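You operate a simulated robot arm through the tools that you are given. There is no shell and no other tool. Be economical: measure what you need, move in short steps, check, and stop when the job is done.

Carry out the task below with a simulated two-armed robot. There is one attempt and no reset: what you move stays moved.

## Task
Bring the white gutter splint to the mat and file the burrs off both edges.
Fine: steady it with the other hand; put the file back and leave the splint in the cradle. Set down upright: blue file block.
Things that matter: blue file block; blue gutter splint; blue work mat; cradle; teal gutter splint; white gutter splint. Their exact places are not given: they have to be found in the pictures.

The check looks at the end state, three seconds after you hand in, the way a careful person would. Anything else that was tipped, shoved, dropped, spilled or broken makes it a failure.

## Robot
Two 7-joint arms with two-finger parallel grippers on one trunk, on a base that drives. Base frame: it is fixed to the floor where the robot stands at the start and does not move with it; the origin is under the middle of the robot, x ahead of it, y to its left, z up; the surface under the hand at the start is at about z = 0.86. Lengths are in m, angles in degrees, forces in N, time in s.
The left shoulder is at the start at [0.11, 0.169, 1.511], the right one opposite. With the tool pointing down near the work surface each hand reaches from about 0.4 to 0.72 m from the robot's upright axis, wherever it stands, measured 20 degrees to its own side. Places, roughly: blue file block (9x5x7 cm) [0.7, 0, 0.9]; blue gutter splint (15x7x4 cm) [1, 0.5, 1.2]; blue work mat [0.7, 0.2, 0.9]; cradle [0.6, 0.5, 0.9]; teal gutter splint (15x7x4 cm) [1, 0.2, 1.2]. Payload 1.57 kg a hand.
Tool frame (each hand has its own): the origin (TCP) lies between the finger pads and is the grasp point; the fingertips stand 0.03 m ahead of it; z points along the fingers, y is the line along which they close. The gripper opens to 0.08 m. The fingers are 0.017 m wide and 0.012 m thick; the gripper's body (0.04 by 0.082 m) begins 0.08 m behind the TCP.
Orientation is that of the tool frame in the base frame, as [roll, pitch, yaw] about the fixed x, y, z axes, in that order (R = Rz(yaw) Ry(pitch) Rx(roll)). With the fingers straight down and closing along the base's y, the tool's x points along the base's -x, its y along +y and its z along -z.

## Interface
- The arms move only by the tool send_rows. It takes "left_increments", "right_increments" or both (then of equal length, played together; a hand with none holds still); each is a list of rows, each a list of 7 numbers: the turn, a rotation vector about the base's x, y, z in units of 6 degrees (1.0 is 6 degrees), then the shift along the base's x, y, z in units of 30 mm (1.0 is 30 mm), then the gripper command, from -1 (shut) to 1 (fully open), values between in proportion. In form: [[rx, ry, rz, dx, dy, dz, claw], ...]. A call has 1 to 10 rows; each row shifts and turns the commanded pose from where the row before left it. A call with a number of a shift or a turn outside -1 to 1 is refused whole. Each row takes 0.2 s and may step no farther than 0.05 m and 8.6 degrees from the row before; otherwise, or with a gripper value out of range, the whole call is refused. Where a pose cannot be reached the arm comes as near as it can. A force on the tool above 40 N (or 10 N above the force at the start of the call, whichever is more), or a blocked arm, ends the call early, and 0.2 s more pass. The fingers move at their own pace (about 0.072 m/s each) and stop on an object; they squeeze with about 32 N. The grip force told is the motor's: it shows also when the fingers shut on nothing. Time passes only in rows, and 0.2 s behind the last, so rows that do not move let the fingers close. It gives the time, the measured TCP pose, the force on the tool (base axes), the opening and the grip force at its end, in the units of the frame above (readings bear some noise), with the torque about the TCP (base axes, N m) and any sound that the robot's microphone picked up, and new pictures: "show" is both (left out), scene, wrist or none (wrist: the cameras of the hands that moved).
- Cameras (640 x 400 px; columns grow to the right, rows downward): "scene" is now at [0.1481, -0.0042, 1.7059]; the picture's right is [0.07, -1.00, -0.00], its down [-0.73, -0.05, -0.68] and it looks along [0.68, 0.05, -0.73] (base axes); focal length 260 px, centre (320, 200). "left" rides on the left gripper at [0.072, 0.007, -0.122] in its tool frame; the picture's right is [-0.09, 1.00, 0.00], its down [-0.84, -0.08, -0.54] and it looks along [-0.54, -0.05, 0.84] (tool axes); focal length 238 px, centre (320, 200). "right" rides on the right gripper at [0.072, -0.007, -0.122] in its tool frame; the picture's right is [0.09, 1.00, 0.00], its down [-0.84, 0.08, -0.54] and it looks along [-0.54, 0.05, 0.84] (tool axes); focal length 238 px, centre (320, 200).
- raise_lower(by): slides the trunk up (or, below 0, down) by that many m; the arms and the scene camera ride with it, the base frame stays. It gives what a move gives, with no picture.
- steer(legs): drives the robot by 1 to 6 legs, each [ahead, left, turn to the left] in m, m and degrees, along the robot's own axes; the way and the turn of a leg run together, so that a leg with both is an arc; at most 1.5 m and 180 degrees a leg. The arms and the cameras ride along, it lands a little off, and it stops where it bumps. It gives what a move gives, and a new picture of the scene camera.
- head_to(pan, tilt): turns the head with the scene camera to pan (to the left, within 86 degrees either way) and tilt (down, from -29 to 69), counted from straight ahead of the robot. It gives what a move gives, and a new picture of the scene camera.
- point_at(camera, pixels): there is no depth. For up to 12 entries [column, row, z] of the newest picture of that camera ("zoom" is the newest enlarged one), the place [x, y] in the base frame at which the ray of that pixel passes the height z, good to about 0.002 m, but the place of the scene camera against the robot may be out by one fixed shift of up to 0.025 m in any direction. The clock stands still meanwhile.
- inspect(camera, box): a new picture of the part [left, top, right, bottom] of that camera's present view, enlarged. The clock stands still meanwhile.
- sign_off(): hands the job in; it is judged then, once.

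Keep the steps short. Do not move on a guess: measure, check each grasp and each placing, and mend mistakes. In all there are 80 turns and 260 pictures (those below and enlarged ones count). Leave the grippers open and the arms clear of the work at the hand-in unless told otherwise, and finish with a single line.

The tools are called after "Call:" as name(argument=value, ...) on one line, values as JSON. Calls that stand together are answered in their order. send_rows: Moves the arms, as the interface text tells. Its arguments: {"type":"object","properties":{"left_increments":{"type":"array"},"right_increments":{"type":"array"},"show":{"type":"string","enum":["both","scene","wrist","none"]}},"required":[]} The other tools are called the same way: raise_lower (by) slides the trunk up or down; steer (legs) drives the base; head_to (pan, tilt) turns the head that bears the scene camera; point_at (camera, pixels) gives the place at which the rays of pixels pass given heights; inspect (camera, box) takes an enlarged picture of a part of a camera's view; sign_off () hands the job in.

At the start:

```text
time: 0.0
left_position: [0.6964, 0.1459, 1.1608]
left_tcp_rot: [180.0, -0.1, -180.0]
left_force: [0.5, -0.1, 0.2]
left_moment: [0.04, -0.01, 0.0]
left_width: 0.0801
left_grasp_force: 0.0
right_position: [0.6139, -0.3607, 1.2548]
right_tcp_rot: [-180.0, 0.0, -180.0]
right_force: [0.6, 1.0, 0.6]
right_moment: [-0.02, 0.03, -0.01]
right_width: 0.08
right_grasp_force: 0.1
trunk travel left (down, up): [-0.825, 0.065]
robot x, y, heading: [-0.0042, 0.0035, 0.2]
head pan, tilt: [3.9, 46.9]
```

scene: 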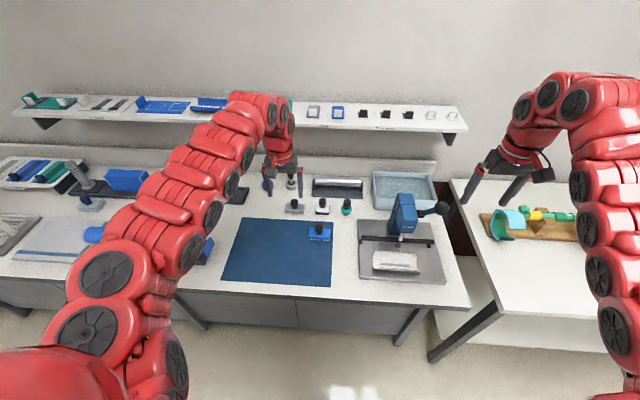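
right: 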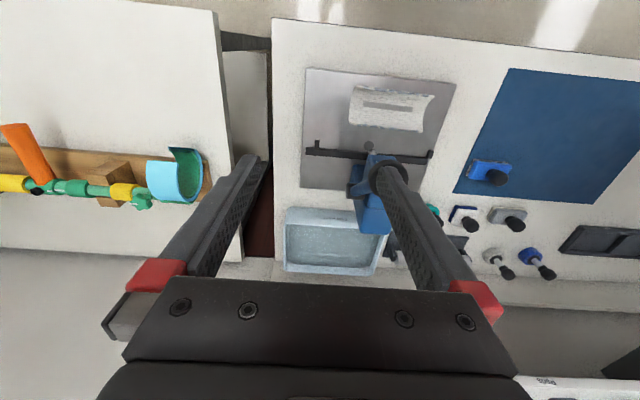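
left: 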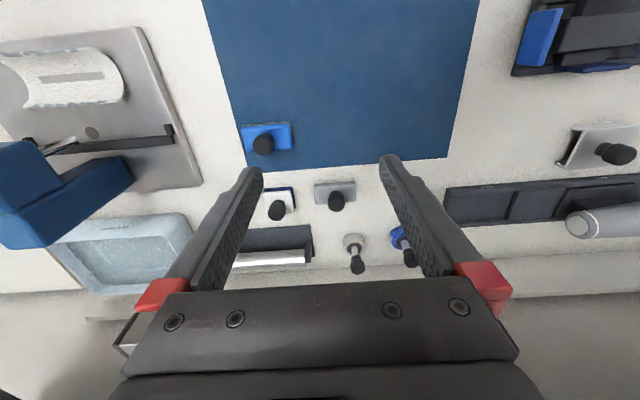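

I see a white piece on a grey plate at scene (395,262), a blue block on the mat at (319,231), and the mat itself. The cradle is hidden behind the left arm. I'll enlarge these areas.

Call:
inspect(camera="scene", box=[220, 170, 470, 310])

Call:
inspect(camera="scene", box=[0, 140, 230, 290])

Call:
inspect(camera="left", box=[0, 0, 320, 200])

Call:
inspect(camera="right", box=[280, 50, 540, 220])

```text
2.56 times, centred on (345, 240) of scene
```

zoom: 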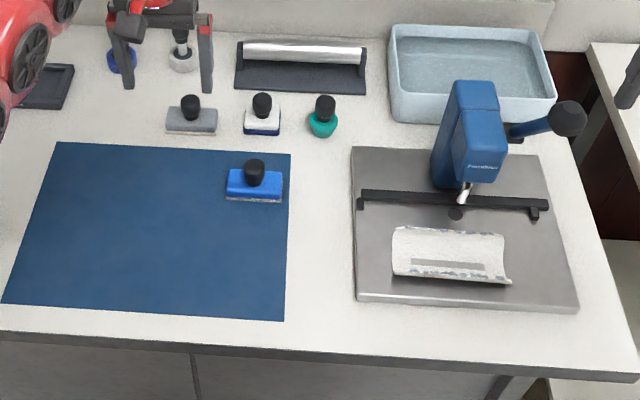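

```text
2.67 times, centred on (115, 215) of scene
```

zoom: 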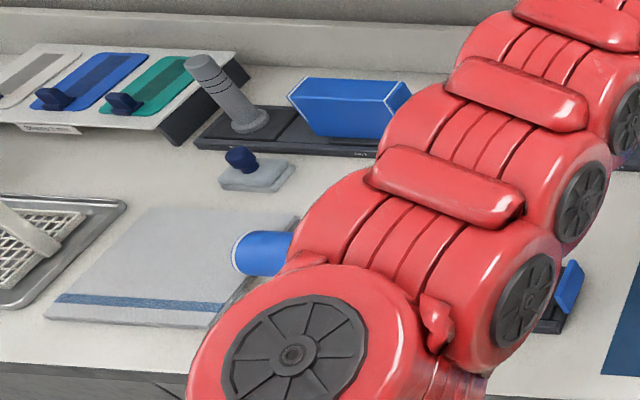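

```text
2.00 times, centred on (160, 100) of left
```

zoom: 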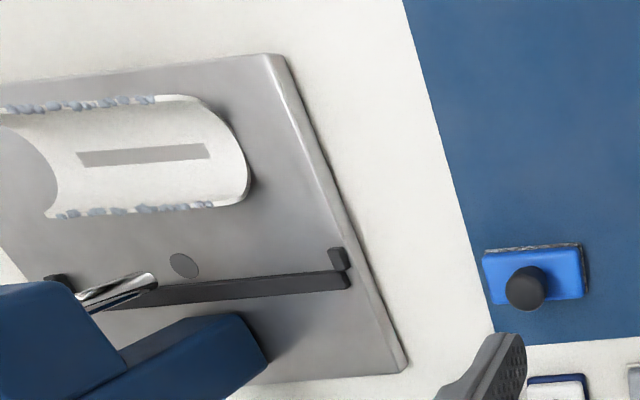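

```text
2.35 times, centred on (410, 135) of right
```

zoom: 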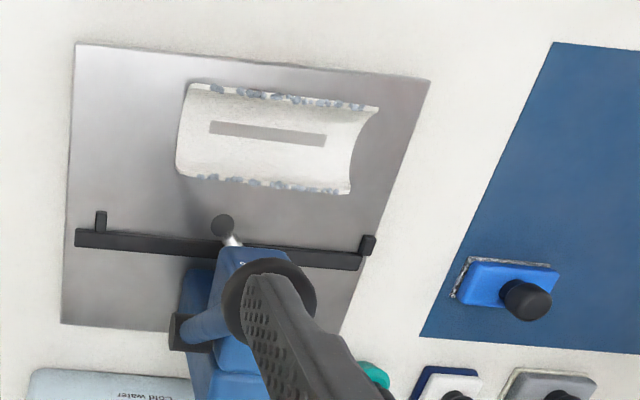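

The white splint lies trough-up on the press table, with burrs on both long edges. The blue file block is at the mat corner. Something black and blue sits beside the mat on the left, so I'll move the left hand that way at its present height and look down for the cradle.

Call:
send_rows(left_increments=[[0, 0, 0, -0.4, 1, 0, 1], [0, 0, 0, -0.4, 1, 0, 1], [0, 0, 0, -0.4, 1, 0, 1], [0, 0, 0, -0.4, 1, 0, 1], [0, 0, 0, -0.4, 1, 0, 1], [0, 0, 0, -0.4, 1, 0, 1], [0, 0, 0, 0, 1, 0, 1], [0, 0, 0, 0, 1, 0, 1], [0, 0, 0, 0, 0.5, 0, 1]])

```text
time: 2.0
left_position: [0.624, 0.4002, 1.1612]
left_tcp_rot: [-180.0, 0.0, -179.9]
left_force: [0.4, 0.5, 0.6]
left_moment: [-0.06, 0.0, -0.01]
left_width: 0.08
left_grasp_force: 0.0
right_position: [0.6143, -0.36, 1.2557]
right_tcp_rot: [180.0, 0.0, -180.0]
right_force: [-0.7, 0.3, -0.3]
right_moment: [0.02, 0.01, -0.01]
right_width: 0.08
right_grasp_force: 0.1
trunk travel left (down, up): [-0.825, 0.065]
robot x, y, heading: [0.0015, -0.0032, 0.1]
head pan, tilt: [3.9, 46.9]
```

scene: 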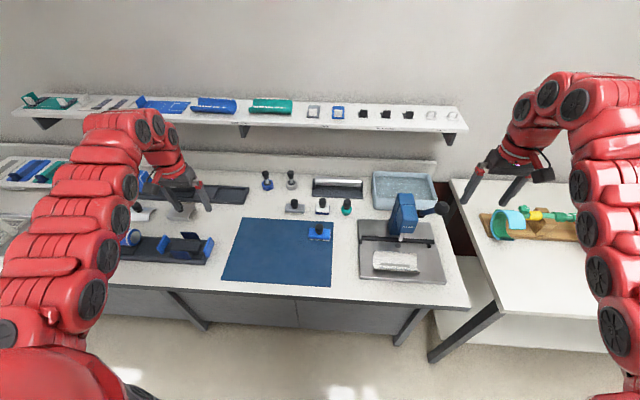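
left: 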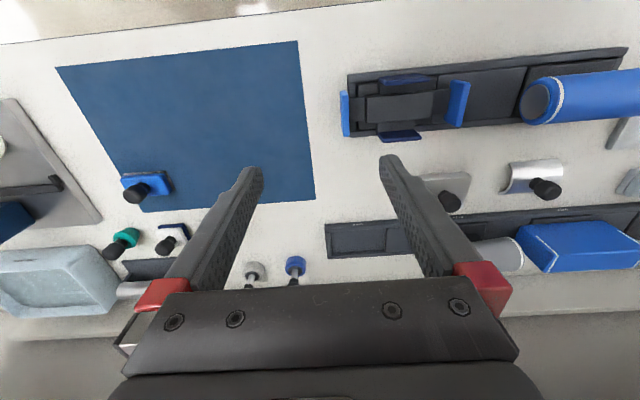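

Now the black stand beside the mat is visible. I'll enlarge it in both views.

Call:
inspect(camera="left", box=[320, 30, 640, 230])

Call:
inspect(camera="scene", box=[110, 190, 250, 278])

Call:
inspect(camera="scene", box=[260, 170, 460, 295])

```text
2.00 times, centred on (480, 130) of left
```

zoom: 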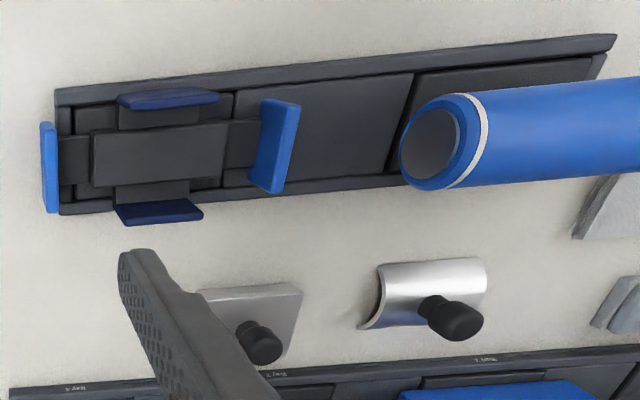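

```text
4.55 times, centred on (180, 234) of scene
```

zoom: 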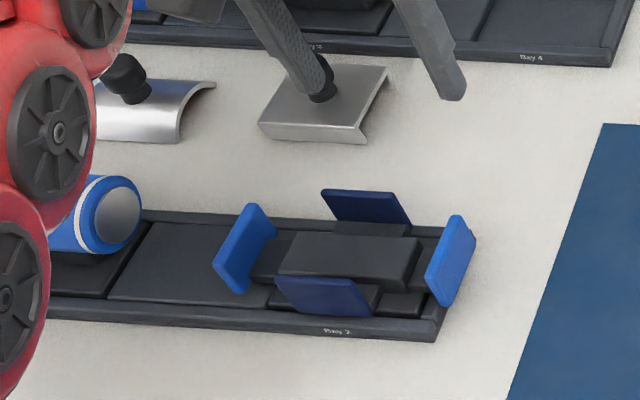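

```text
3.20 times, centred on (360, 232) of scene
```

zoom: 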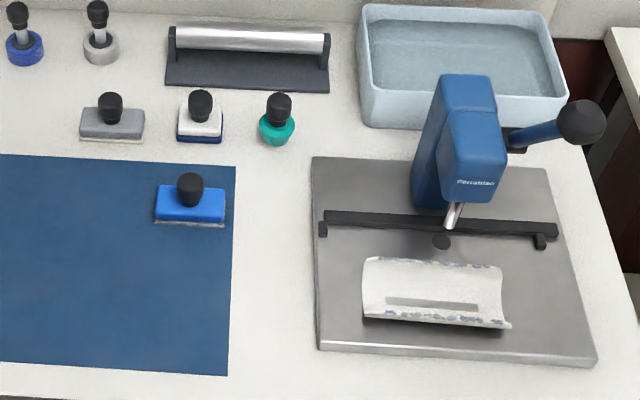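

I can see the cradle now: four blue pads on the tray in "Bay 2". Next I'll measure the splint with the right wrist camera. Its edge corners are at about (355,86), (435,96), (350,124) and (423,131), and I'll test several heights. I'll measure the file block knob and the mat with the left camera.

Call:
point_at(camera="right", pixels=[[355, 86, 0.92], [435, 96, 0.92], [350, 124, 0.92], [423, 131, 0.92], [355, 86, 0.9], [423, 131, 0.9], [306, 69, 0.87], [457, 84, 0.87], [305, 188, 0.87]])

Call:
point_at(camera="left", pixels=[[134, 194, 0.92], [124, 187, 0.87], [170, 180, 0.87], [344, 91, 0.9], [460, 80, 0.9], [400, 79, 0.9], [400, 133, 0.9], [57, 68, 0.862], [297, 42, 0.862], [314, 199, 0.862], [140, 211, 0.862]])

Call:
point_at(camera="scene", pixels=[[373, 252, 0.92], [416, 253, 0.92], [374, 270, 0.92], [419, 273, 0.92], [319, 228, 0.92]])

```text
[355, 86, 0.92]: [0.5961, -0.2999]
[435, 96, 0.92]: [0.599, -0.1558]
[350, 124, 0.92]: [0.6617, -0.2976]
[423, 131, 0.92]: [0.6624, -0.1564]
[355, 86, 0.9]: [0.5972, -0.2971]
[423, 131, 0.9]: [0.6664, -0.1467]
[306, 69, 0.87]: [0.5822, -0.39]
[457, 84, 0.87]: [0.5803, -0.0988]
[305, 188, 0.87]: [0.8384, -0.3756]
```

```text
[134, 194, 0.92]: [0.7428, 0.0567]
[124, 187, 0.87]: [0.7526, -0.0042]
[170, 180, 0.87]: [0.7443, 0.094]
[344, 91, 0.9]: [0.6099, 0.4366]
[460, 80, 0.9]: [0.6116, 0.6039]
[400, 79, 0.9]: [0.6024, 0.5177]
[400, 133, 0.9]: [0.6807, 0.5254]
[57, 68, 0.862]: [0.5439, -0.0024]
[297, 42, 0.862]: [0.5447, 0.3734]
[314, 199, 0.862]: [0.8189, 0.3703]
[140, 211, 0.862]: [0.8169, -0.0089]
```

```text
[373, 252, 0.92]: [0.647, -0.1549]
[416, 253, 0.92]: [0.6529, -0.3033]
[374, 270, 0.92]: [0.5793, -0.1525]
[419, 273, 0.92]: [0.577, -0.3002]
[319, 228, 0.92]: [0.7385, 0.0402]
```

The measurements agree:
- **Splint:** centre about (0.63, -0.225), long axis along y, edges near z 0.92.
- **Mat:** x 0.545 to 0.818, y -0.005 to 0.37.
- **File block:** about (0.745, 0.045).
- **Cradle:** centre about (0.64, 0.52), also lying along y.

I'll slide the base 0.2 m to the right so the left hand can reach the splint comfortably.

Call:
steer(legs=[[0, -0.2, 0]])

Call:
send_rows(left_increments=[[0, 0, -1, 0, -0.6, 0, 1], [0, 0, -1, 0, -0.6, 0, 1], [0, 0, -1, 0, -0.6, 0, 1], [0, 0, -1, 0, -0.6, 0, 1], [0, 0, -1, 0, -0.6, 0, 1], [0, 0, -1, 0, -0.6, 0, 1], [0, 0, -1, 0, -0.6, 0, 1], [0, 0, -1, 0, -0.6, 0, 1], [0, 0, -1, 0, -0.6, 0, 1], [0, 0, -1, 0, -0.6, 0, 1]], show="none")

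Call:
send_rows(left_increments=[[0, 0, -1, 0, -0.5, 0, 1], [0, 0, -1, 0, -0.5, 0, 1], [0, 0, -1, 0, -0.5, 0, 1], [0, 0, -1, 0, -0.5, 0, 1], [0, 0, -1, 0, -0.5, 0, 1], [0, 0, 0, 0, 0, 0, 1]])

```text
time: 3.6
left_position: [0.6244, 0.2034, 1.1599]
left_tcp_rot: [-179.9, 0.0, -179.8]
left_force: [1.5, 1.4, -0.4]
left_moment: [-0.02, -0.03, -0.01]
left_width: 0.0801
left_grasp_force: 0.1
right_position: [0.614, -0.5556, 1.2562]
right_tcp_rot: [-179.9, -0.1, -179.9]
right_force: [-0.3, 0.6, 0.5]
right_moment: [0.01, -0.01, 0.0]
right_width: 0.0798
right_grasp_force: 0.1
trunk travel left (down, up): [-0.825, 0.065]
robot x, y, heading: [0.0029, -0.1989, 0.0]
head pan, tilt: [3.9, 46.9]
```

scene: 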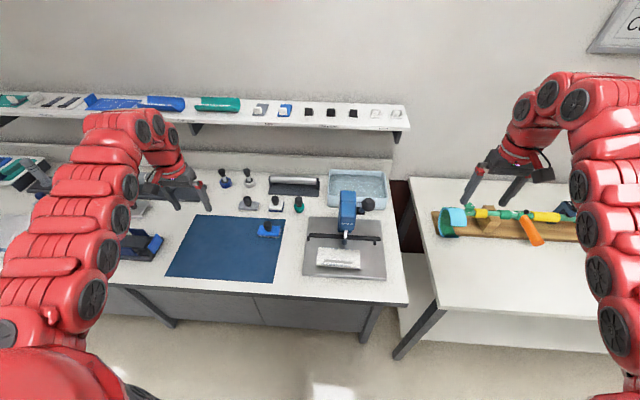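

```text
time: 5.8
left_position: [0.6654, 0.0335, 1.1628]
left_tcp_rot: [-179.9, 0.0, 120.0]
left_force: [0.3, 0.5, -0.7]
left_moment: [0.02, -0.02, -0.02]
left_width: 0.0802
left_grasp_force: 0.0
left hand out of reach, approached as far as the arm can: row 7
right_position: [0.6159, -0.5592, 1.2559]
right_tcp_rot: [-180.0, 0.0, -179.9]
right_force: [-0.9, 0.1, 0.2]
right_moment: [0.04, 0.01, 0.04]
right_width: 0.08
right_grasp_force: 0.1
trunk travel left (down, up): [-0.825, 0.065]
robot x, y, heading: [-0.0006, -0.2005, 0.1]
head pan, tilt: [3.9, 46.9]
```

```text
time: 7.2
left_position: [0.6635, -0.0408, 1.1625]
left_tcp_rot: [-180.0, 0.1, 90.1]
left_force: [-0.1, -0.8, 0.4]
left_moment: [0.02, -0.01, 0.01]
left_width: 0.0803
left_grasp_force: 0.1
right_position: [0.614, -0.5584, 1.2548]
right_tcp_rot: [-179.9, 0.0, -179.9]
right_force: [-0.2, 0.2, -0.2]
right_moment: [0.0, 0.01, 0.01]
right_width: 0.0799
right_grasp_force: 0.2
trunk travel left (down, up): [-0.825, 0.065]
robot x, y, heading: [0.0019, -0.2003, 0.0]
head pan, tilt: [3.9, 46.9]
```

scene: 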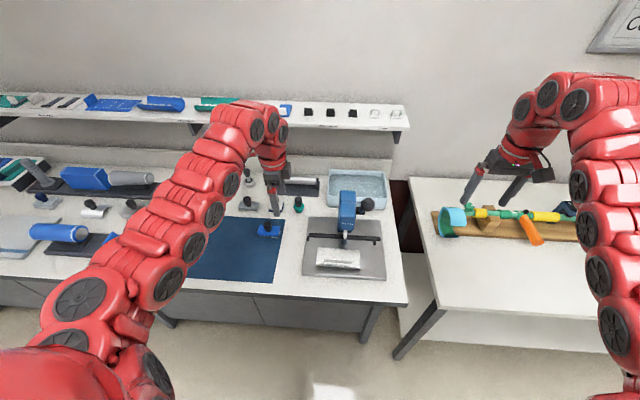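
left: 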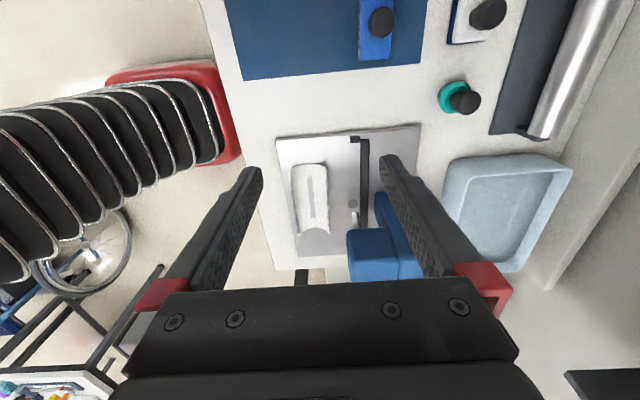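

The hand is turned, with its fingers now closing along x. I'll enlarge the splint to find where the burrs end and how wide it is.

Call:
inspect(camera="left", box=[260, 120, 420, 260])

Call:
point_at(camera="left", pixels=[[293, 164, 0.915], [326, 164, 0.915], [298, 234, 0.915], [329, 233, 0.915], [309, 232, 0.88], [276, 140, 0.88], [352, 215, 0.95]])

```text
2.86 times, centred on (340, 190) of left
```

zoom: 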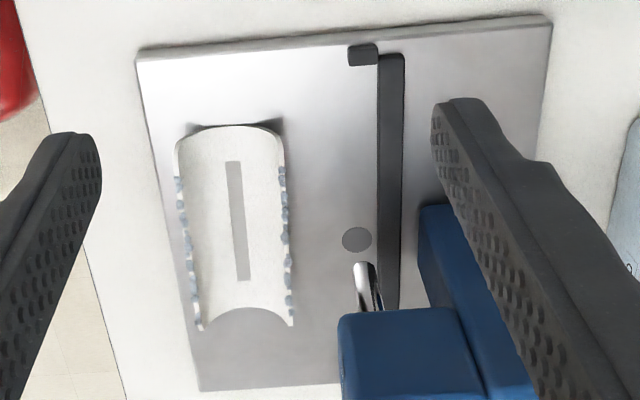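

```text
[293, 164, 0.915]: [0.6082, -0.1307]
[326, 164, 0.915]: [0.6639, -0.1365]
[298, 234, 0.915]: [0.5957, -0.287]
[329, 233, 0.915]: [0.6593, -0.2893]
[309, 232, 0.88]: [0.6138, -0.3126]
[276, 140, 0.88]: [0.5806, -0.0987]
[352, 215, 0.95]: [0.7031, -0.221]
```

The burrs stop about 3.4 cm short of the splint's +y end, so that clean end is the place to grip. I'll tilt the left hand 30° so it leans towards +y, and move to about 10 cm back from the grip point along its fingers.

Call:
send_rows(left_increments=[[-1, 0, 0, -0.17, -0.35, -0.8, 1], [-1, 0, 0, -0.17, -0.35, -0.8, 1], [-1, 0, 0, -0.17, -0.35, -0.9, 1], [-1, 0, 0, -0.17, -0.35, -0.9, 1], [-1, 0, 0, -0.17, -0.35, -0.9, 1], [0, 0, 0, -0.2, -0.35, -0.9, 1], [0, 0, 0, 0, 0, 0, 1]])

```text
time: 8.8
left_position: [0.6311, -0.1017, 1.0104]
left_tcp_rot: [180.0, 30.1, 90.2]
left_force: [-0.3, 1.2, 0.2]
left_moment: [0.0, -0.01, -0.02]
left_width: 0.0801
left_grasp_force: 0.1
right_position: [0.6156, -0.5576, 1.2556]
right_tcp_rot: [179.9, 0.0, -179.9]
right_force: [-0.9, 0.4, -0.3]
right_moment: [0.01, -0.03, 0.02]
right_width: 0.08
right_grasp_force: 0.0
trunk travel left (down, up): [-0.825, 0.065]
robot x, y, heading: [0.0011, -0.199, 0.3]
head pan, tilt: [3.9, 46.9]
```

scene: 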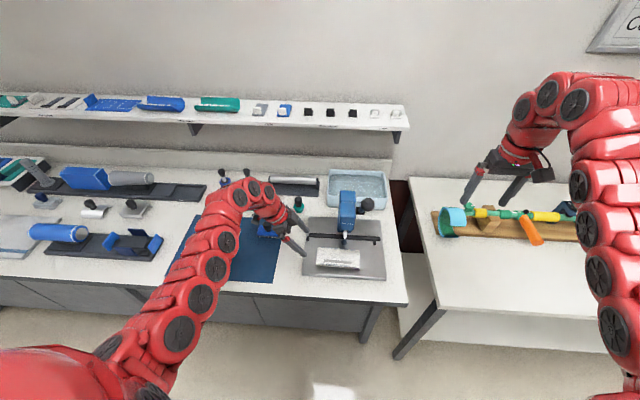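
left: 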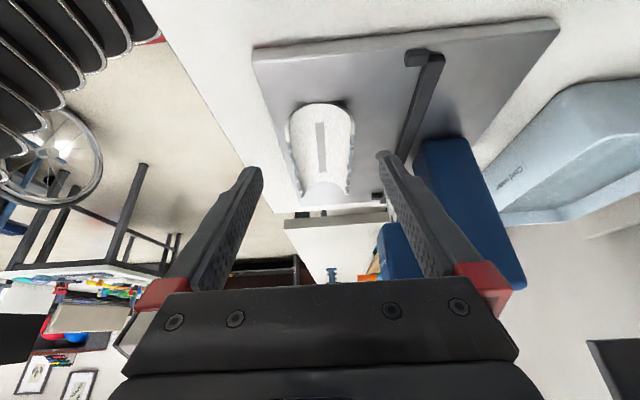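

The tilt is right. I'll enlarge the splint and check that it lines up between the fingers.

Call:
inspect(camera="left", box=[250, 80, 410, 220])

Call:
point_at(camera="left", pixels=[[289, 120, 0.915], [353, 120, 0.915], [300, 190, 0.915], [349, 193, 0.915], [320, 101, 0.885], [252, 50, 0.88], [289, 120, 0.925], [353, 120, 0.925]])

```text
2.86 times, centred on (330, 150) of left
```

zoom: 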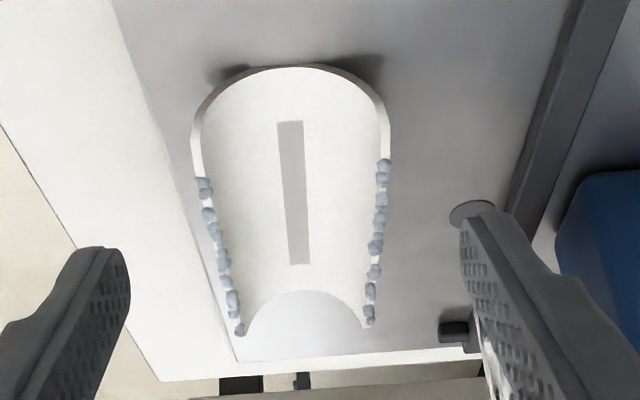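

```text
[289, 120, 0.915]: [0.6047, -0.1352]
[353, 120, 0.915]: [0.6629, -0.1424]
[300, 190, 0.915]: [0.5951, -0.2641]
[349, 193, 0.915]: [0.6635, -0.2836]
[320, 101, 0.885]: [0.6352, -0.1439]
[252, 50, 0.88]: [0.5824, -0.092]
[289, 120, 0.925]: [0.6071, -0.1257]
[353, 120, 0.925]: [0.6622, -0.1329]
```

The splint's +y end is at about y -0.146 and its centre at x 0.634, which lines up with the fingers. I'll advance to the grip point with the gripper open.

Call:
send_rows(left_increments=[[0, 0, 0, 0.07, -0.42, -0.78, 1], [0, 0, 0, 0, -0.42, -0.78, 1], [0, 0, 0, 0, -0.42, -0.78, 1], [0, 0, 0, 0, -0.42, -0.78, 1], [0, 0, 0, 0, 0, 0, 1]])

Call:
inspect(camera="scene", box=[260, 190, 420, 290])

```text
time: 10.0
left_position: [0.633, -0.1524, 0.9131]
left_tcp_rot: [-179.9, 30.0, 90.2]
left_force: [0.4, 0.0, -0.2]
left_moment: [0.0, 0.02, 0.02]
left_width: 0.08
left_grasp_force: 0.0
right_position: [0.6154, -0.5572, 1.2562]
right_tcp_rot: [180.0, 0.1, -179.9]
right_force: [0.4, 0.0, 1.3]
right_moment: [0.0, 0.01, -0.02]
right_width: 0.08
right_grasp_force: 0.1
trunk travel left (down, up): [-0.825, 0.065]
robot x, y, heading: [0.0002, -0.1998, 0.0]
head pan, tilt: [3.9, 46.9]
```

scene: 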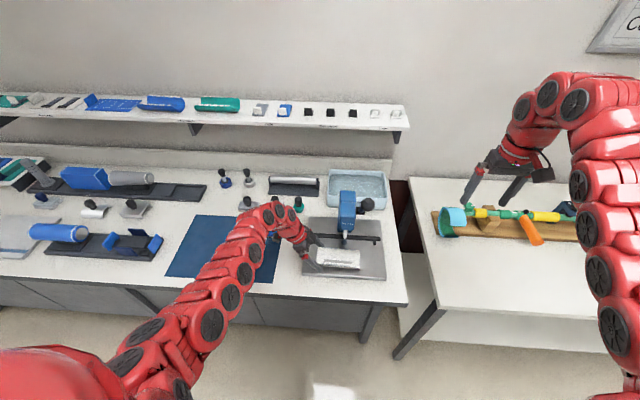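
left: 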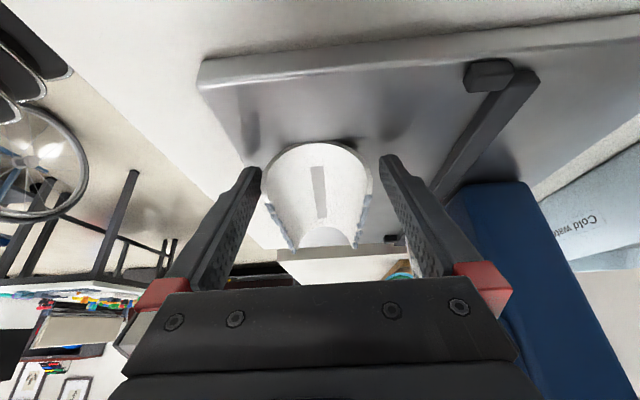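

```text
4.00 times, centred on (340, 240) of scene
```

zoom: 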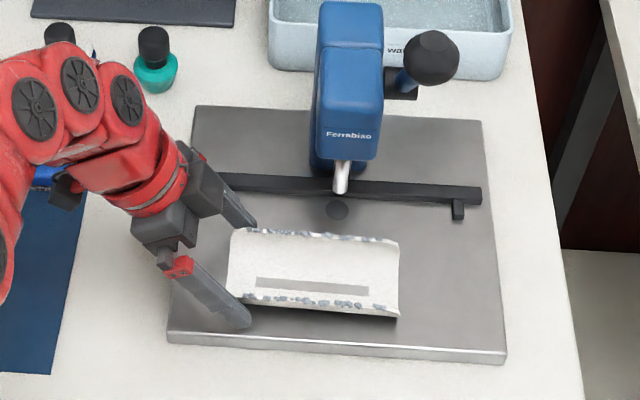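

The fingers straddle the clean end. I'll move 5 mm further on and close.

Call:
send_rows(left_increments=[[0, 0, 0, 0, -0.17, 0, 1], [0, 0, 0, 0, 0, 0, -1], [0, 0, 0, 0, 0, 0, -1], [0, 0, 0, 0, 0, 0, -1], [0, 0, 0, 0, 0, 0, -1]])

Call:
inspect(camera="scene", box=[260, 190, 420, 290])

```text
time: 11.2
left_position: [0.6338, -0.1584, 0.9145]
left_tcp_rot: [-179.9, 30.0, 90.2]
left_force: [0.0, -0.5, 1.2]
left_moment: [0.05, -0.01, 0.0]
left_width: 0.069
left_grasp_force: 31.7
right_position: [0.6152, -0.5589, 1.2554]
right_tcp_rot: [179.9, 0.1, -179.9]
right_force: [0.1, 0.9, -0.8]
right_moment: [0.0, 0.02, 0.01]
right_width: 0.0799
right_grasp_force: 0.1
trunk travel left (down, up): [-0.825, 0.065]
robot x, y, heading: [0.0022, -0.1997, 0.2]
head pan, tilt: [3.9, 46.9]
```

scene: 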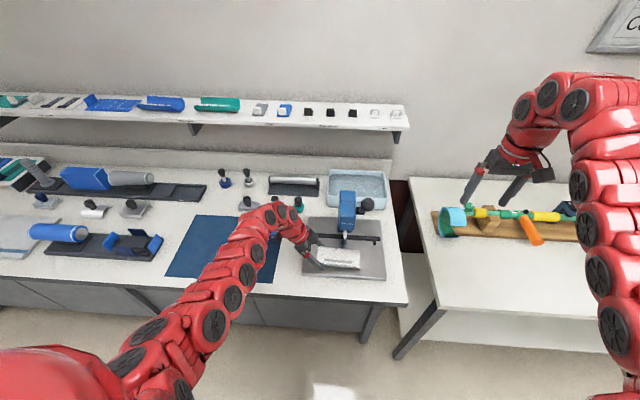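
left: 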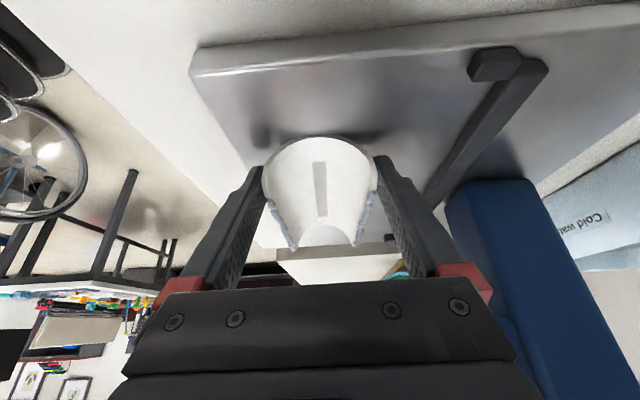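

```text
4.00 times, centred on (340, 240) of scene
```

zoom: 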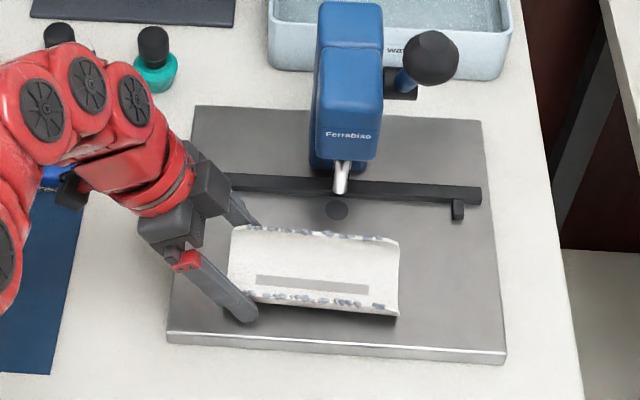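

It is gripped at 0.069 m with 32 N. I'll lift 4 cm straight up and a little towards me, then check for slip.

Call:
send_rows(left_increments=[[0, 0, 0, -0.1, 0, 0.4, -1], [0, 0, 0, -0.2, 0, 0.5, -1], [0, 0, 0, -0.2, 0, 0.5, -1], [0, 0, 0, 0, 0, 0, -1]])

Call:
inspect(camera="scene", box=[260, 190, 420, 290])

```text
time: 12.2
left_position: [0.618, -0.1571, 0.9561]
left_tcp_rot: [-179.9, 30.0, 90.2]
left_force: [0.7, -0.9, 1.1]
left_moment: [0.0, -0.05, 0.02]
left_width: 0.0
left_grasp_force: 21.0
right_position: [0.6162, -0.5579, 1.2555]
right_tcp_rot: [180.0, -0.1, -179.9]
right_force: [-0.6, -0.6, -0.7]
right_moment: [0.01, -0.01, 0.0]
right_width: 0.08
right_grasp_force: 0.0
trunk travel left (down, up): [-0.825, 0.065]
robot x, y, heading: [-0.0013, -0.2007, 0.1]
head pan, tilt: [3.9, 46.9]
```

scene: 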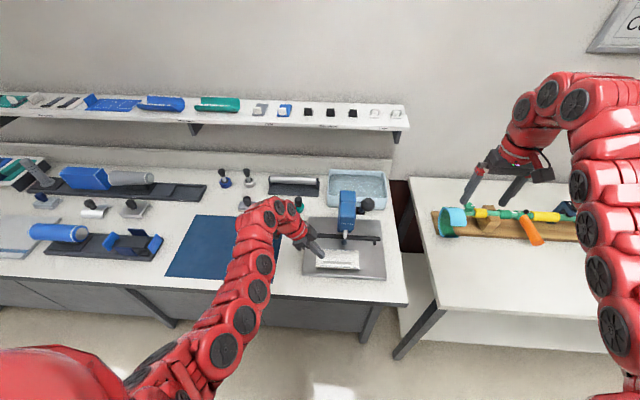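
left: 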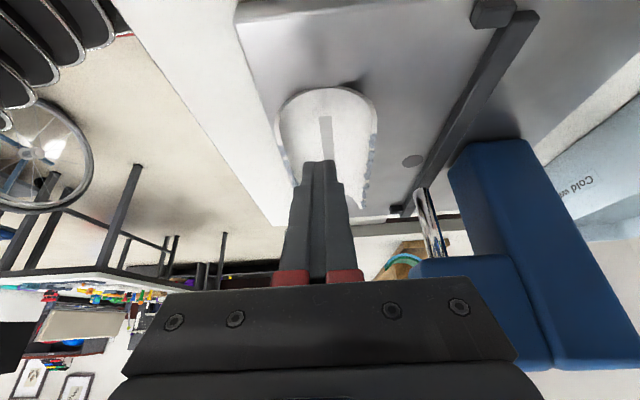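

```text
4.00 times, centred on (340, 240) of scene
```

zoom: 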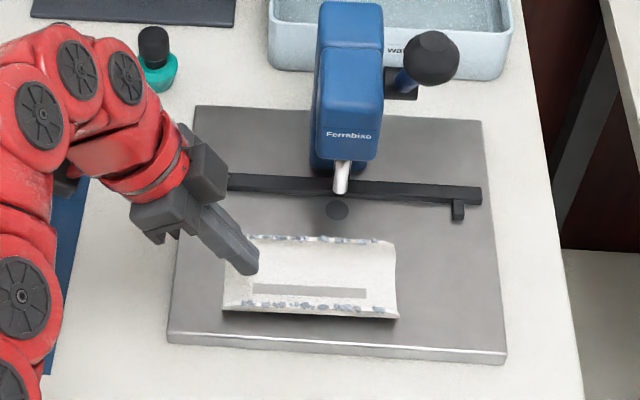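

The splint slipped out: the fingers shut on nothing and the splint is still upright on the plate. The rim gave only a thin line of contact. I'll back off, open, and look at it again before gripping another way.

Call:
send_rows(left_increments=[[0, 0, 0, 0, 0.3, 1, -1], [0, 0, 0, 0, 0.3, 1, 0], [0.8, 0, 0, 0, -0.1, 0.8, 1], [1, 0, 0, 0, -0.2, 0, 1], [1, 0, 0, 0, -0.3, 0, 1], [1, 0, 0, 0, -0.3, 0, 1], [1, 0, 0, 0, -0.3, 0, 1], [0.2, 0, 0, 0, 0, 0, 1]])

Call:
inspect(camera="left", box=[230, 80, 430, 220])

Call:
inspect(camera="scene", box=[300, 220, 400, 285])

```text
time: 14.0
left_position: [0.6199, -0.1762, 1.0402]
left_tcp_rot: [179.8, 0.0, 90.2]
left_force: [0.0, 0.3, -0.6]
left_moment: [0.01, 0.01, 0.03]
left_width: 0.0802
left_grasp_force: 0.0
right_position: [0.6148, -0.5579, 1.2558]
right_tcp_rot: [-179.9, 0.0, -179.9]
right_force: [0.0, -0.1, -0.2]
right_moment: [0.03, -0.01, 0.03]
right_width: 0.08
right_grasp_force: 0.0
trunk travel left (down, up): [-0.825, 0.065]
robot x, y, heading: [-0.0018, -0.1994, 0.3]
head pan, tilt: [3.9, 46.9]
```

scene: 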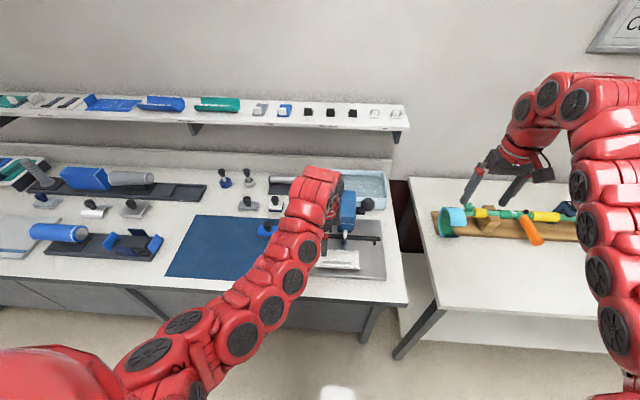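
left: 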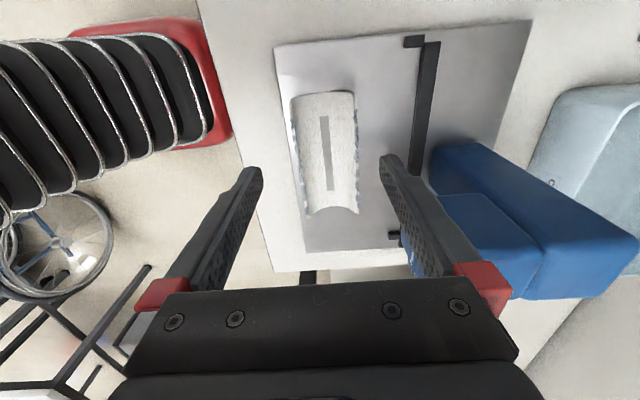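

```text
2.86 times, centred on (330, 150) of left
```

zoom: 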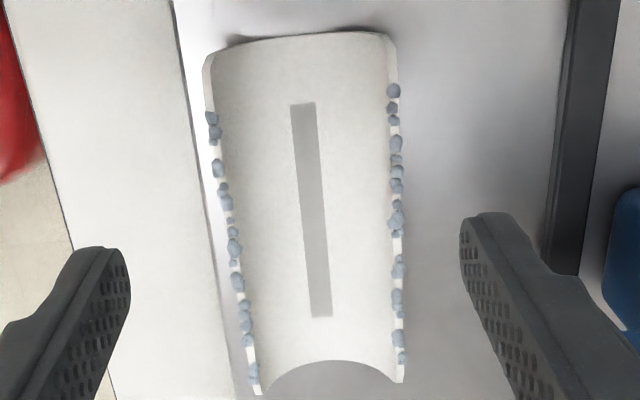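

```text
6.15 times, centred on (350, 252) of scene
```

zoom: 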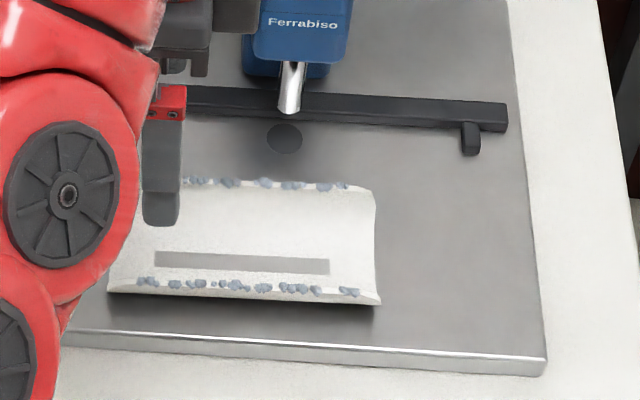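

The splint is upright with a slight yaw. Next I'll pinch the near wall at its clean end, one finger inside the trough and one outside, which gives much more contact. First I'll measure that rim.

Call:
point_at(camera="left", pixels=[[292, 108, 0.917], [308, 215, 0.917], [355, 102, 0.917], [358, 212, 0.917], [290, 96, 0.9], [327, 91, 0.88], [295, 123, 0.917]])

```text
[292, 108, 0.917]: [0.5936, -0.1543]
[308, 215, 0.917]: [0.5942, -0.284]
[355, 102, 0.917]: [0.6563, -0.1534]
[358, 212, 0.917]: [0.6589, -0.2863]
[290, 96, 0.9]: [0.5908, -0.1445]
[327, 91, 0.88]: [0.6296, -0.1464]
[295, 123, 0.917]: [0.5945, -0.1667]
```

Triangulating from several views, the plate is at z 0.869 and the rim at only about 0.903. My first grip therefore held just the fingertips. I'll tilt again and come in 1 cm deeper, so the rim sits at the pad centre. Target: (0.626, -0.158, 0.904).

Call:
send_rows(left_increments=[[-1, 0, 0, 0.05, 0.5, 0, 1], [-1, 0, 0, 0.05, 0.5, -0.3, 1], [-1, 0, 0, 0.05, 0.5, -0.4, 1], [-1, 0, 0, 0.05, 0.4, -0.4, 1], [-1, 0, 0, 0, 0.4, -0.5, 1], [0, 0, 0, 0, -0.42, -0.73, 1], [0, 0, 0, 0, -0.42, -0.73, 1], [0, 0, 0, 0, -0.42, -0.73, 1], [0, 0, 0, 0, -0.41, -0.7, 1], [0, 0, 0, 0, 0, 0, 1]])

Call:
inspect(camera="scene", box=[270, 220, 390, 295])

```text
time: 16.2
left_position: [0.6247, -0.155, 0.9102]
left_tcp_rot: [179.7, 30.1, 90.1]
left_force: [0.3, 15.2, 37.9]
left_moment: [0.15, 1.53, -0.48]
left_width: 0.0791
left_grasp_force: 0.0
right_position: [0.612, -0.5547, 1.2591]
right_tcp_rot: [-179.9, 0.1, -179.9]
right_force: [0.0, 0.7, 1.0]
right_moment: [-0.03, 0.02, -0.03]
right_width: 0.08
right_grasp_force: 0.2
trunk travel left (down, up): [-0.825, 0.065]
robot x, y, heading: [0.0026, -0.1972, -0.0]
head pan, tilt: [3.9, 46.9]
```

scene: 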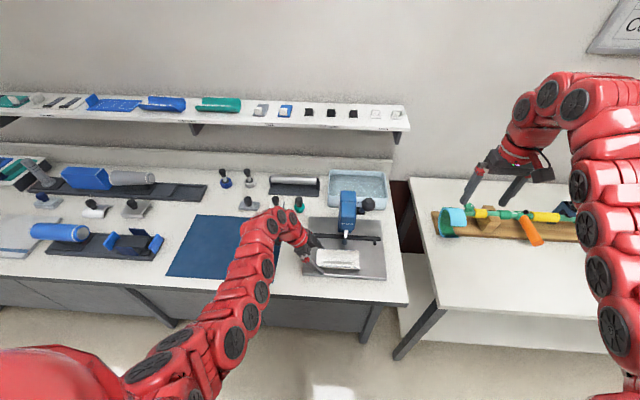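
left: 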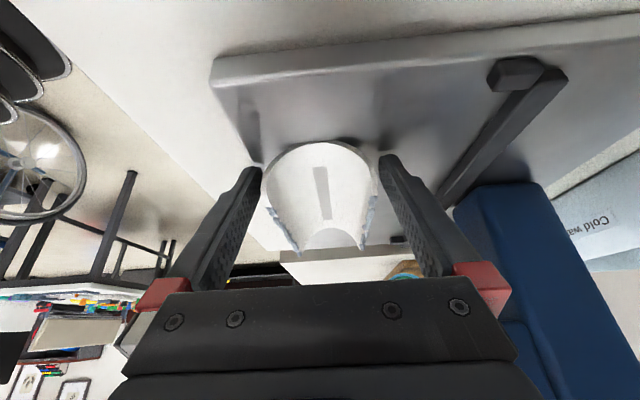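

```text
5.33 times, centred on (330, 258) of scene
```

zoom: 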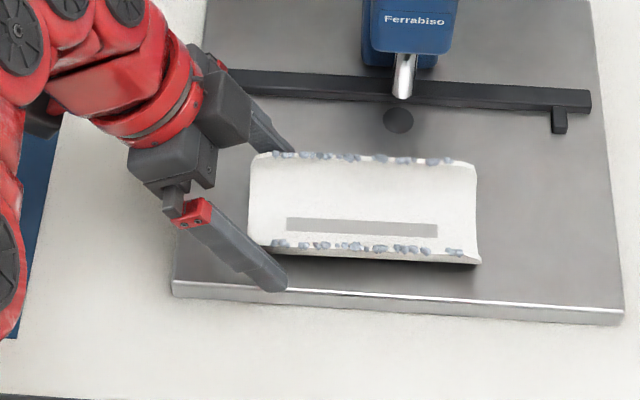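

The near finger touched the plate (38 N), so the plate is really at about 0.88 and the first depth was already right. The across-grip simply doesn't hold. I'll back off 8 cm and turn the hand for a tangent pinch of the near wall, leaning about 19° towards -x to match the wall's slope.

Call:
send_rows(left_increments=[[0, 0, 0, 0, 0.4, 0.7, 1], [0, 0, 0, 0, 0.4, 0.7, 1], [0, 0, 0, 0, 0.4, 0.8, 1], [0, -1, 0, -0.5, 0, 0, 1], [0, -1, 0, -0.5, 0, 0, 1], [0, -1.0, 0, -0.5, 0, 0, 1], [0, -0.17, 0, 0, 0, 0, 1], [0, 0, 0, 0, 0, 0, 1]])

Call:
inspect(camera="left", box=[230, 80, 430, 220])

```text
time: 18.0
left_position: [0.5791, -0.1211, 0.9722]
left_tcp_rot: [158.4, 28.3, 79.5]
left_force: [0.4, -0.4, 0.2]
left_moment: [0.0, -0.01, 0.04]
left_width: 0.08
left_grasp_force: 0.1
right_position: [0.6149, -0.5577, 1.2551]
right_tcp_rot: [-180.0, -0.1, -180.0]
right_force: [-0.7, -0.5, 0.2]
right_moment: [0.01, 0.0, 0.01]
right_width: 0.0797
right_grasp_force: 0.1
trunk travel left (down, up): [-0.825, 0.065]
robot x, y, heading: [0.0008, -0.1966, 0.3]
head pan, tilt: [3.9, 46.9]
```

scene: 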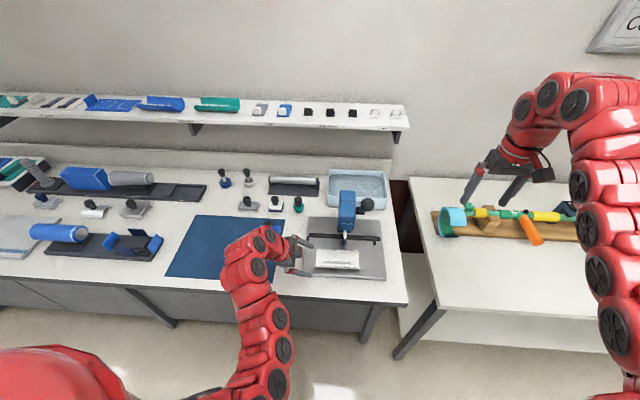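
left: 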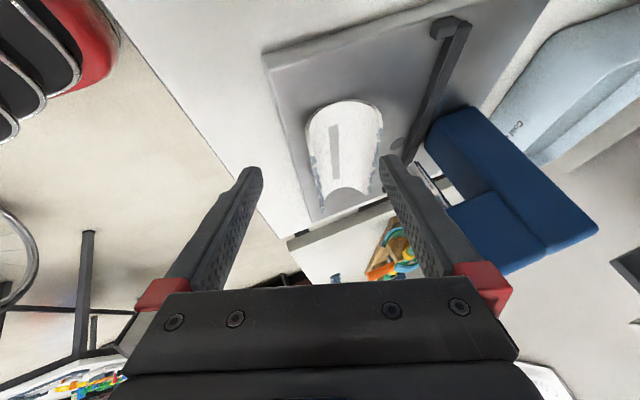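

```text
2.86 times, centred on (330, 150) of left
```

zoom: 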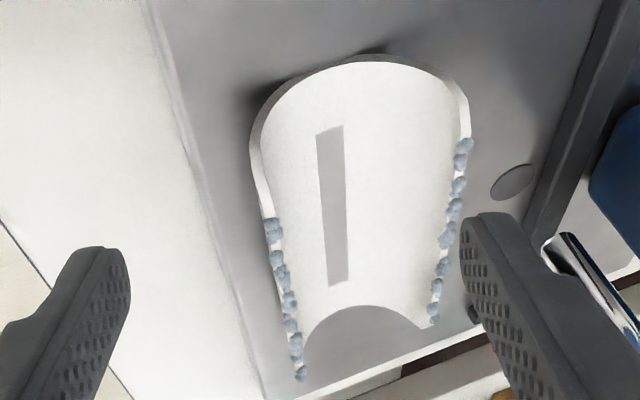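

The view is good. I'll measure the near rim at its clean end, pixels about (307,133) and (324,158), and the trough bottom.

Call:
point_at(camera="left", pixels=[[308, 134, 0.91], [308, 134, 0.905], [323, 157, 0.91], [323, 157, 0.905], [381, 124, 0.91], [335, 206, 0.91], [345, 102, 0.88]])

```text
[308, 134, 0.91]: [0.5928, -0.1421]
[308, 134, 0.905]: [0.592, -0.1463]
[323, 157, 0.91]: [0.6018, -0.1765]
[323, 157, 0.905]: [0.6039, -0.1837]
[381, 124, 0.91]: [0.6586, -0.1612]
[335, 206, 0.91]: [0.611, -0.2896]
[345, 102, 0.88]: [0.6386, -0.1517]
```

The numbers suggest the last contact yawed the splint a little. I'll check that in the scene view.

Call:
inspect(camera="scene", box=[290, 215, 400, 285])

Call:
point_at(camera="scene", pixels=[[303, 280, 0.88], [386, 280, 0.88]])

```text
5.71 times, centred on (345, 250) of scene
```

zoom: 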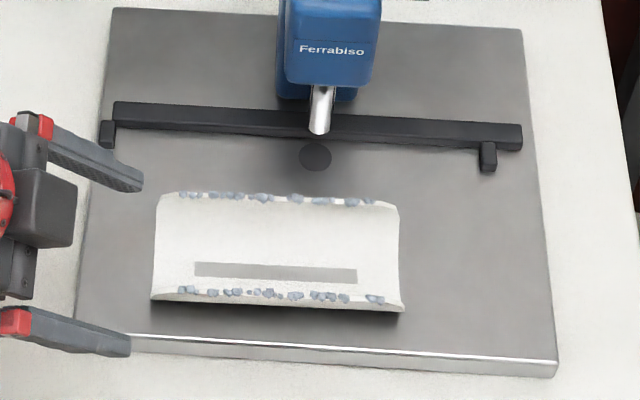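

```text
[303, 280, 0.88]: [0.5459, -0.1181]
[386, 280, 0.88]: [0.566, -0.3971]
```

Call:
point_at(camera="zoom", pixels=[[152, 297, 0.91], [402, 308, 0.91], [160, 195, 0.91], [397, 207, 0.91], [118, 335, 0.88], [552, 362, 0.88], [112, 10, 0.88], [522, 30, 0.88]])

```text
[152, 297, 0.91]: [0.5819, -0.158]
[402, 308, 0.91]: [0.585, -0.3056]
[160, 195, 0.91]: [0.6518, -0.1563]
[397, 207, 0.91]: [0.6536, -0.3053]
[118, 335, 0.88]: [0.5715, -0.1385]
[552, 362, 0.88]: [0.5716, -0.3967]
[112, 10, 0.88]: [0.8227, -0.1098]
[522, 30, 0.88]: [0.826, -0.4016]
```

The scene view shows the splint still almost square to the plate, yaw about 1°, with its +y end at about y -0.153. I'll advance to the near-wall pinch point, TCP (0.591, -0.150, 0.919), with the gripper open.

Call:
send_rows(left_increments=[[0, 0, 0, 0.13, -0.3, -0.44, 1], [0, 0, 0, 0.13, -0.3, -0.44, 1], [0, 0, 0, 0.13, -0.3, -0.44, 1], [0, 0, 0, 0, -0.1, -0.44, 1], [0, 0, 0, 0, 0, 0, 1]])

Call:
inspect(camera="scene", box=[290, 215, 400, 285])

Call:
inspect(camera="left", box=[230, 80, 430, 220])

```text
time: 19.2
left_position: [0.5923, -0.1526, 0.9194]
left_tcp_rot: [158.4, 28.3, 79.5]
left_force: [0.2, 0.3, -0.4]
left_moment: [0.02, -0.03, -0.01]
left_width: 0.0799
left_grasp_force: 0.2
right_position: [0.6149, -0.5581, 1.2569]
right_tcp_rot: [180.0, 0.0, -179.9]
right_force: [-0.6, 0.2, 0.8]
right_moment: [0.02, 0.01, -0.01]
right_width: 0.08
right_grasp_force: 0.0
trunk travel left (down, up): [-0.825, 0.065]
robot x, y, heading: [0.0005, -0.2002, -0.0]
head pan, tilt: [3.9, 46.9]
```

scene: 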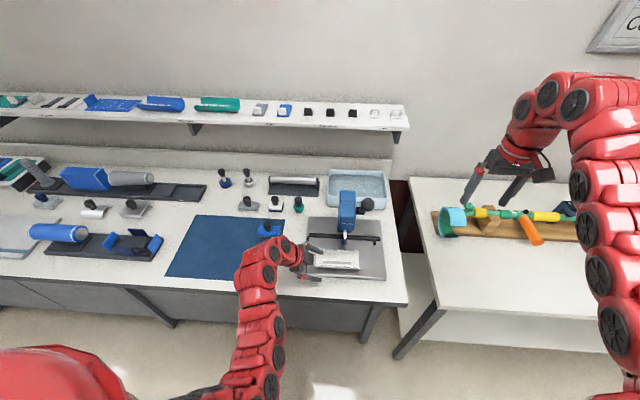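
left: 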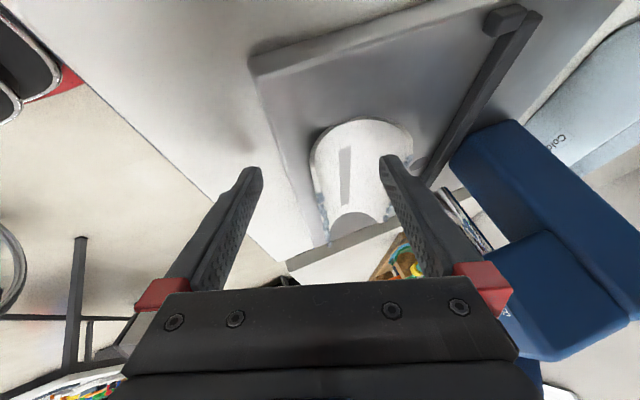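

```text
5.71 times, centred on (345, 250) of scene
```

zoom: 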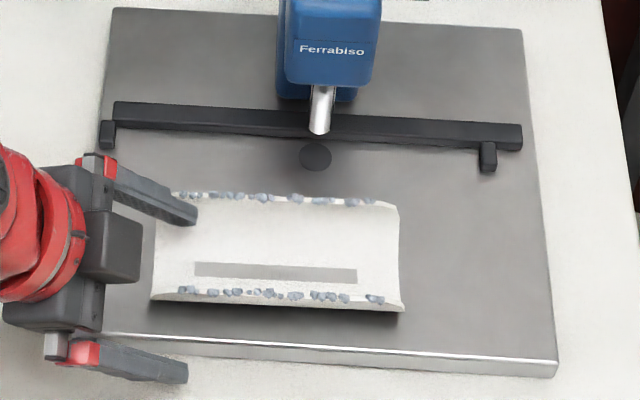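

```text
2.86 times, centred on (330, 150) of left
```

zoom: 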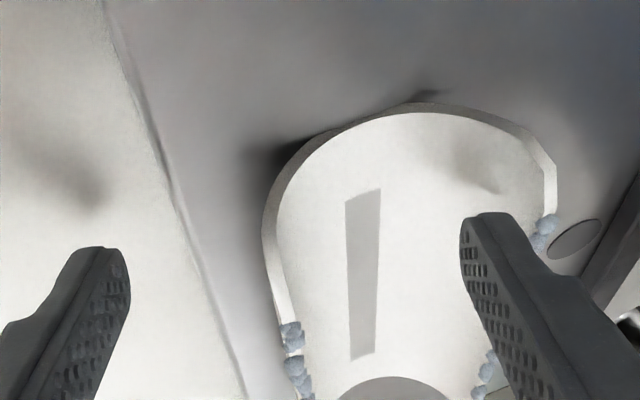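

One finger is inside the trough and one is outside the near wall. Closing on the wall.

Call:
send_rows(left_increments=[[0, 0, 0, 0, 0, 0, 0.3], [0, 0, 0, 0, 0, 0, -0.2], [0, 0, 0, 0, 0, 0, -0.6], [0, 0, 0, 0, 0, 0, -1], [0, 0, 0, 0, 0, 0, -1]])

Call:
inspect(camera="scene", box=[290, 215, 400, 285])

Call:
inspect(camera="left", box=[230, 80, 430, 220])

```text
time: 20.4
left_position: [0.592, -0.1529, 0.9208]
left_tcp_rot: [158.3, 28.2, 79.5]
left_force: [0.9, 0.8, 5.7]
left_moment: [-0.13, -0.36, 0.12]
left_width: 0.0067
left_grasp_force: 26.6
right_position: [0.6137, -0.5588, 1.2553]
right_tcp_rot: [180.0, 0.0, -179.9]
right_force: [0.1, 0.0, 0.0]
right_moment: [0.02, -0.03, 0.01]
right_width: 0.0801
right_grasp_force: 0.1
trunk travel left (down, up): [-0.825, 0.065]
robot x, y, heading: [0.0024, -0.2027, 0.3]
head pan, tilt: [3.9, 46.9]
```

scene: 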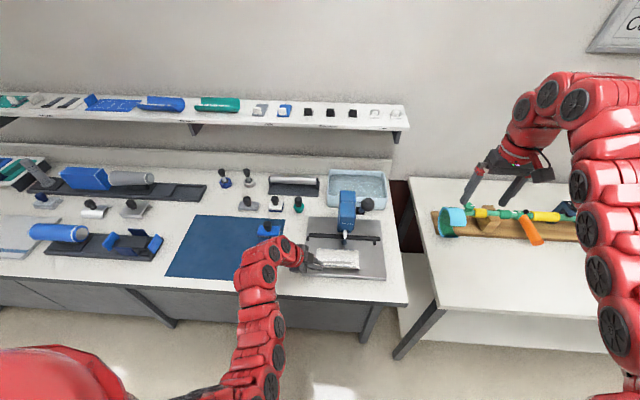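
left: 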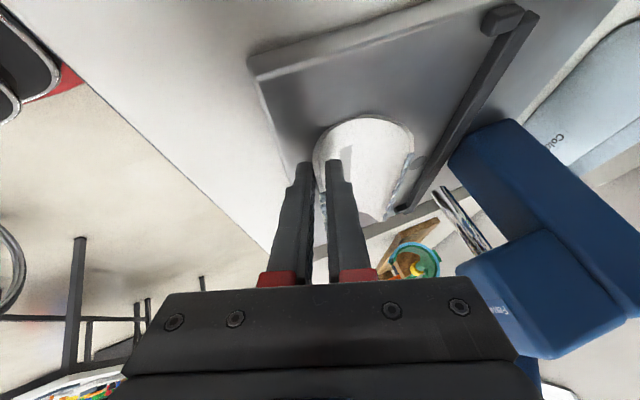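

```text
5.71 times, centred on (345, 250) of scene
```

zoom: 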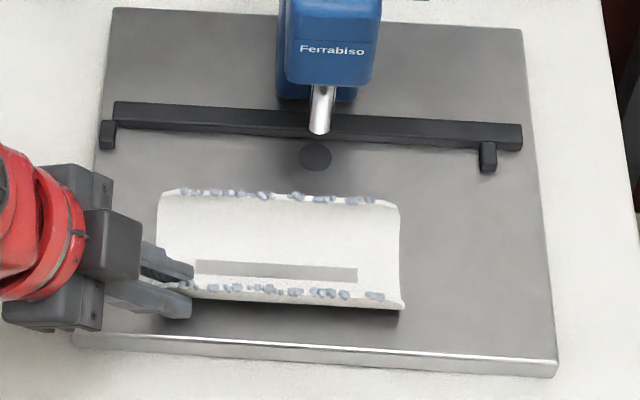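

```text
2.86 times, centred on (330, 150) of left
```

zoom: 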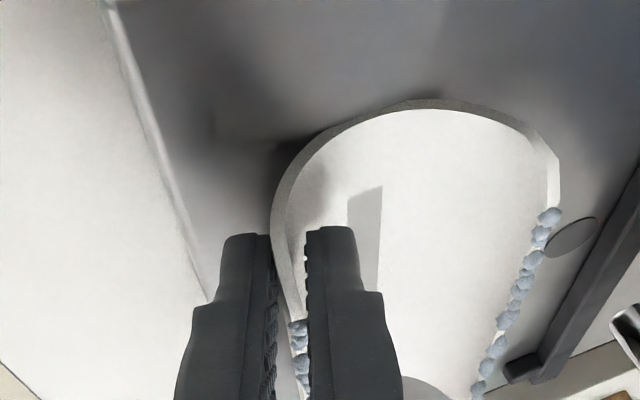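

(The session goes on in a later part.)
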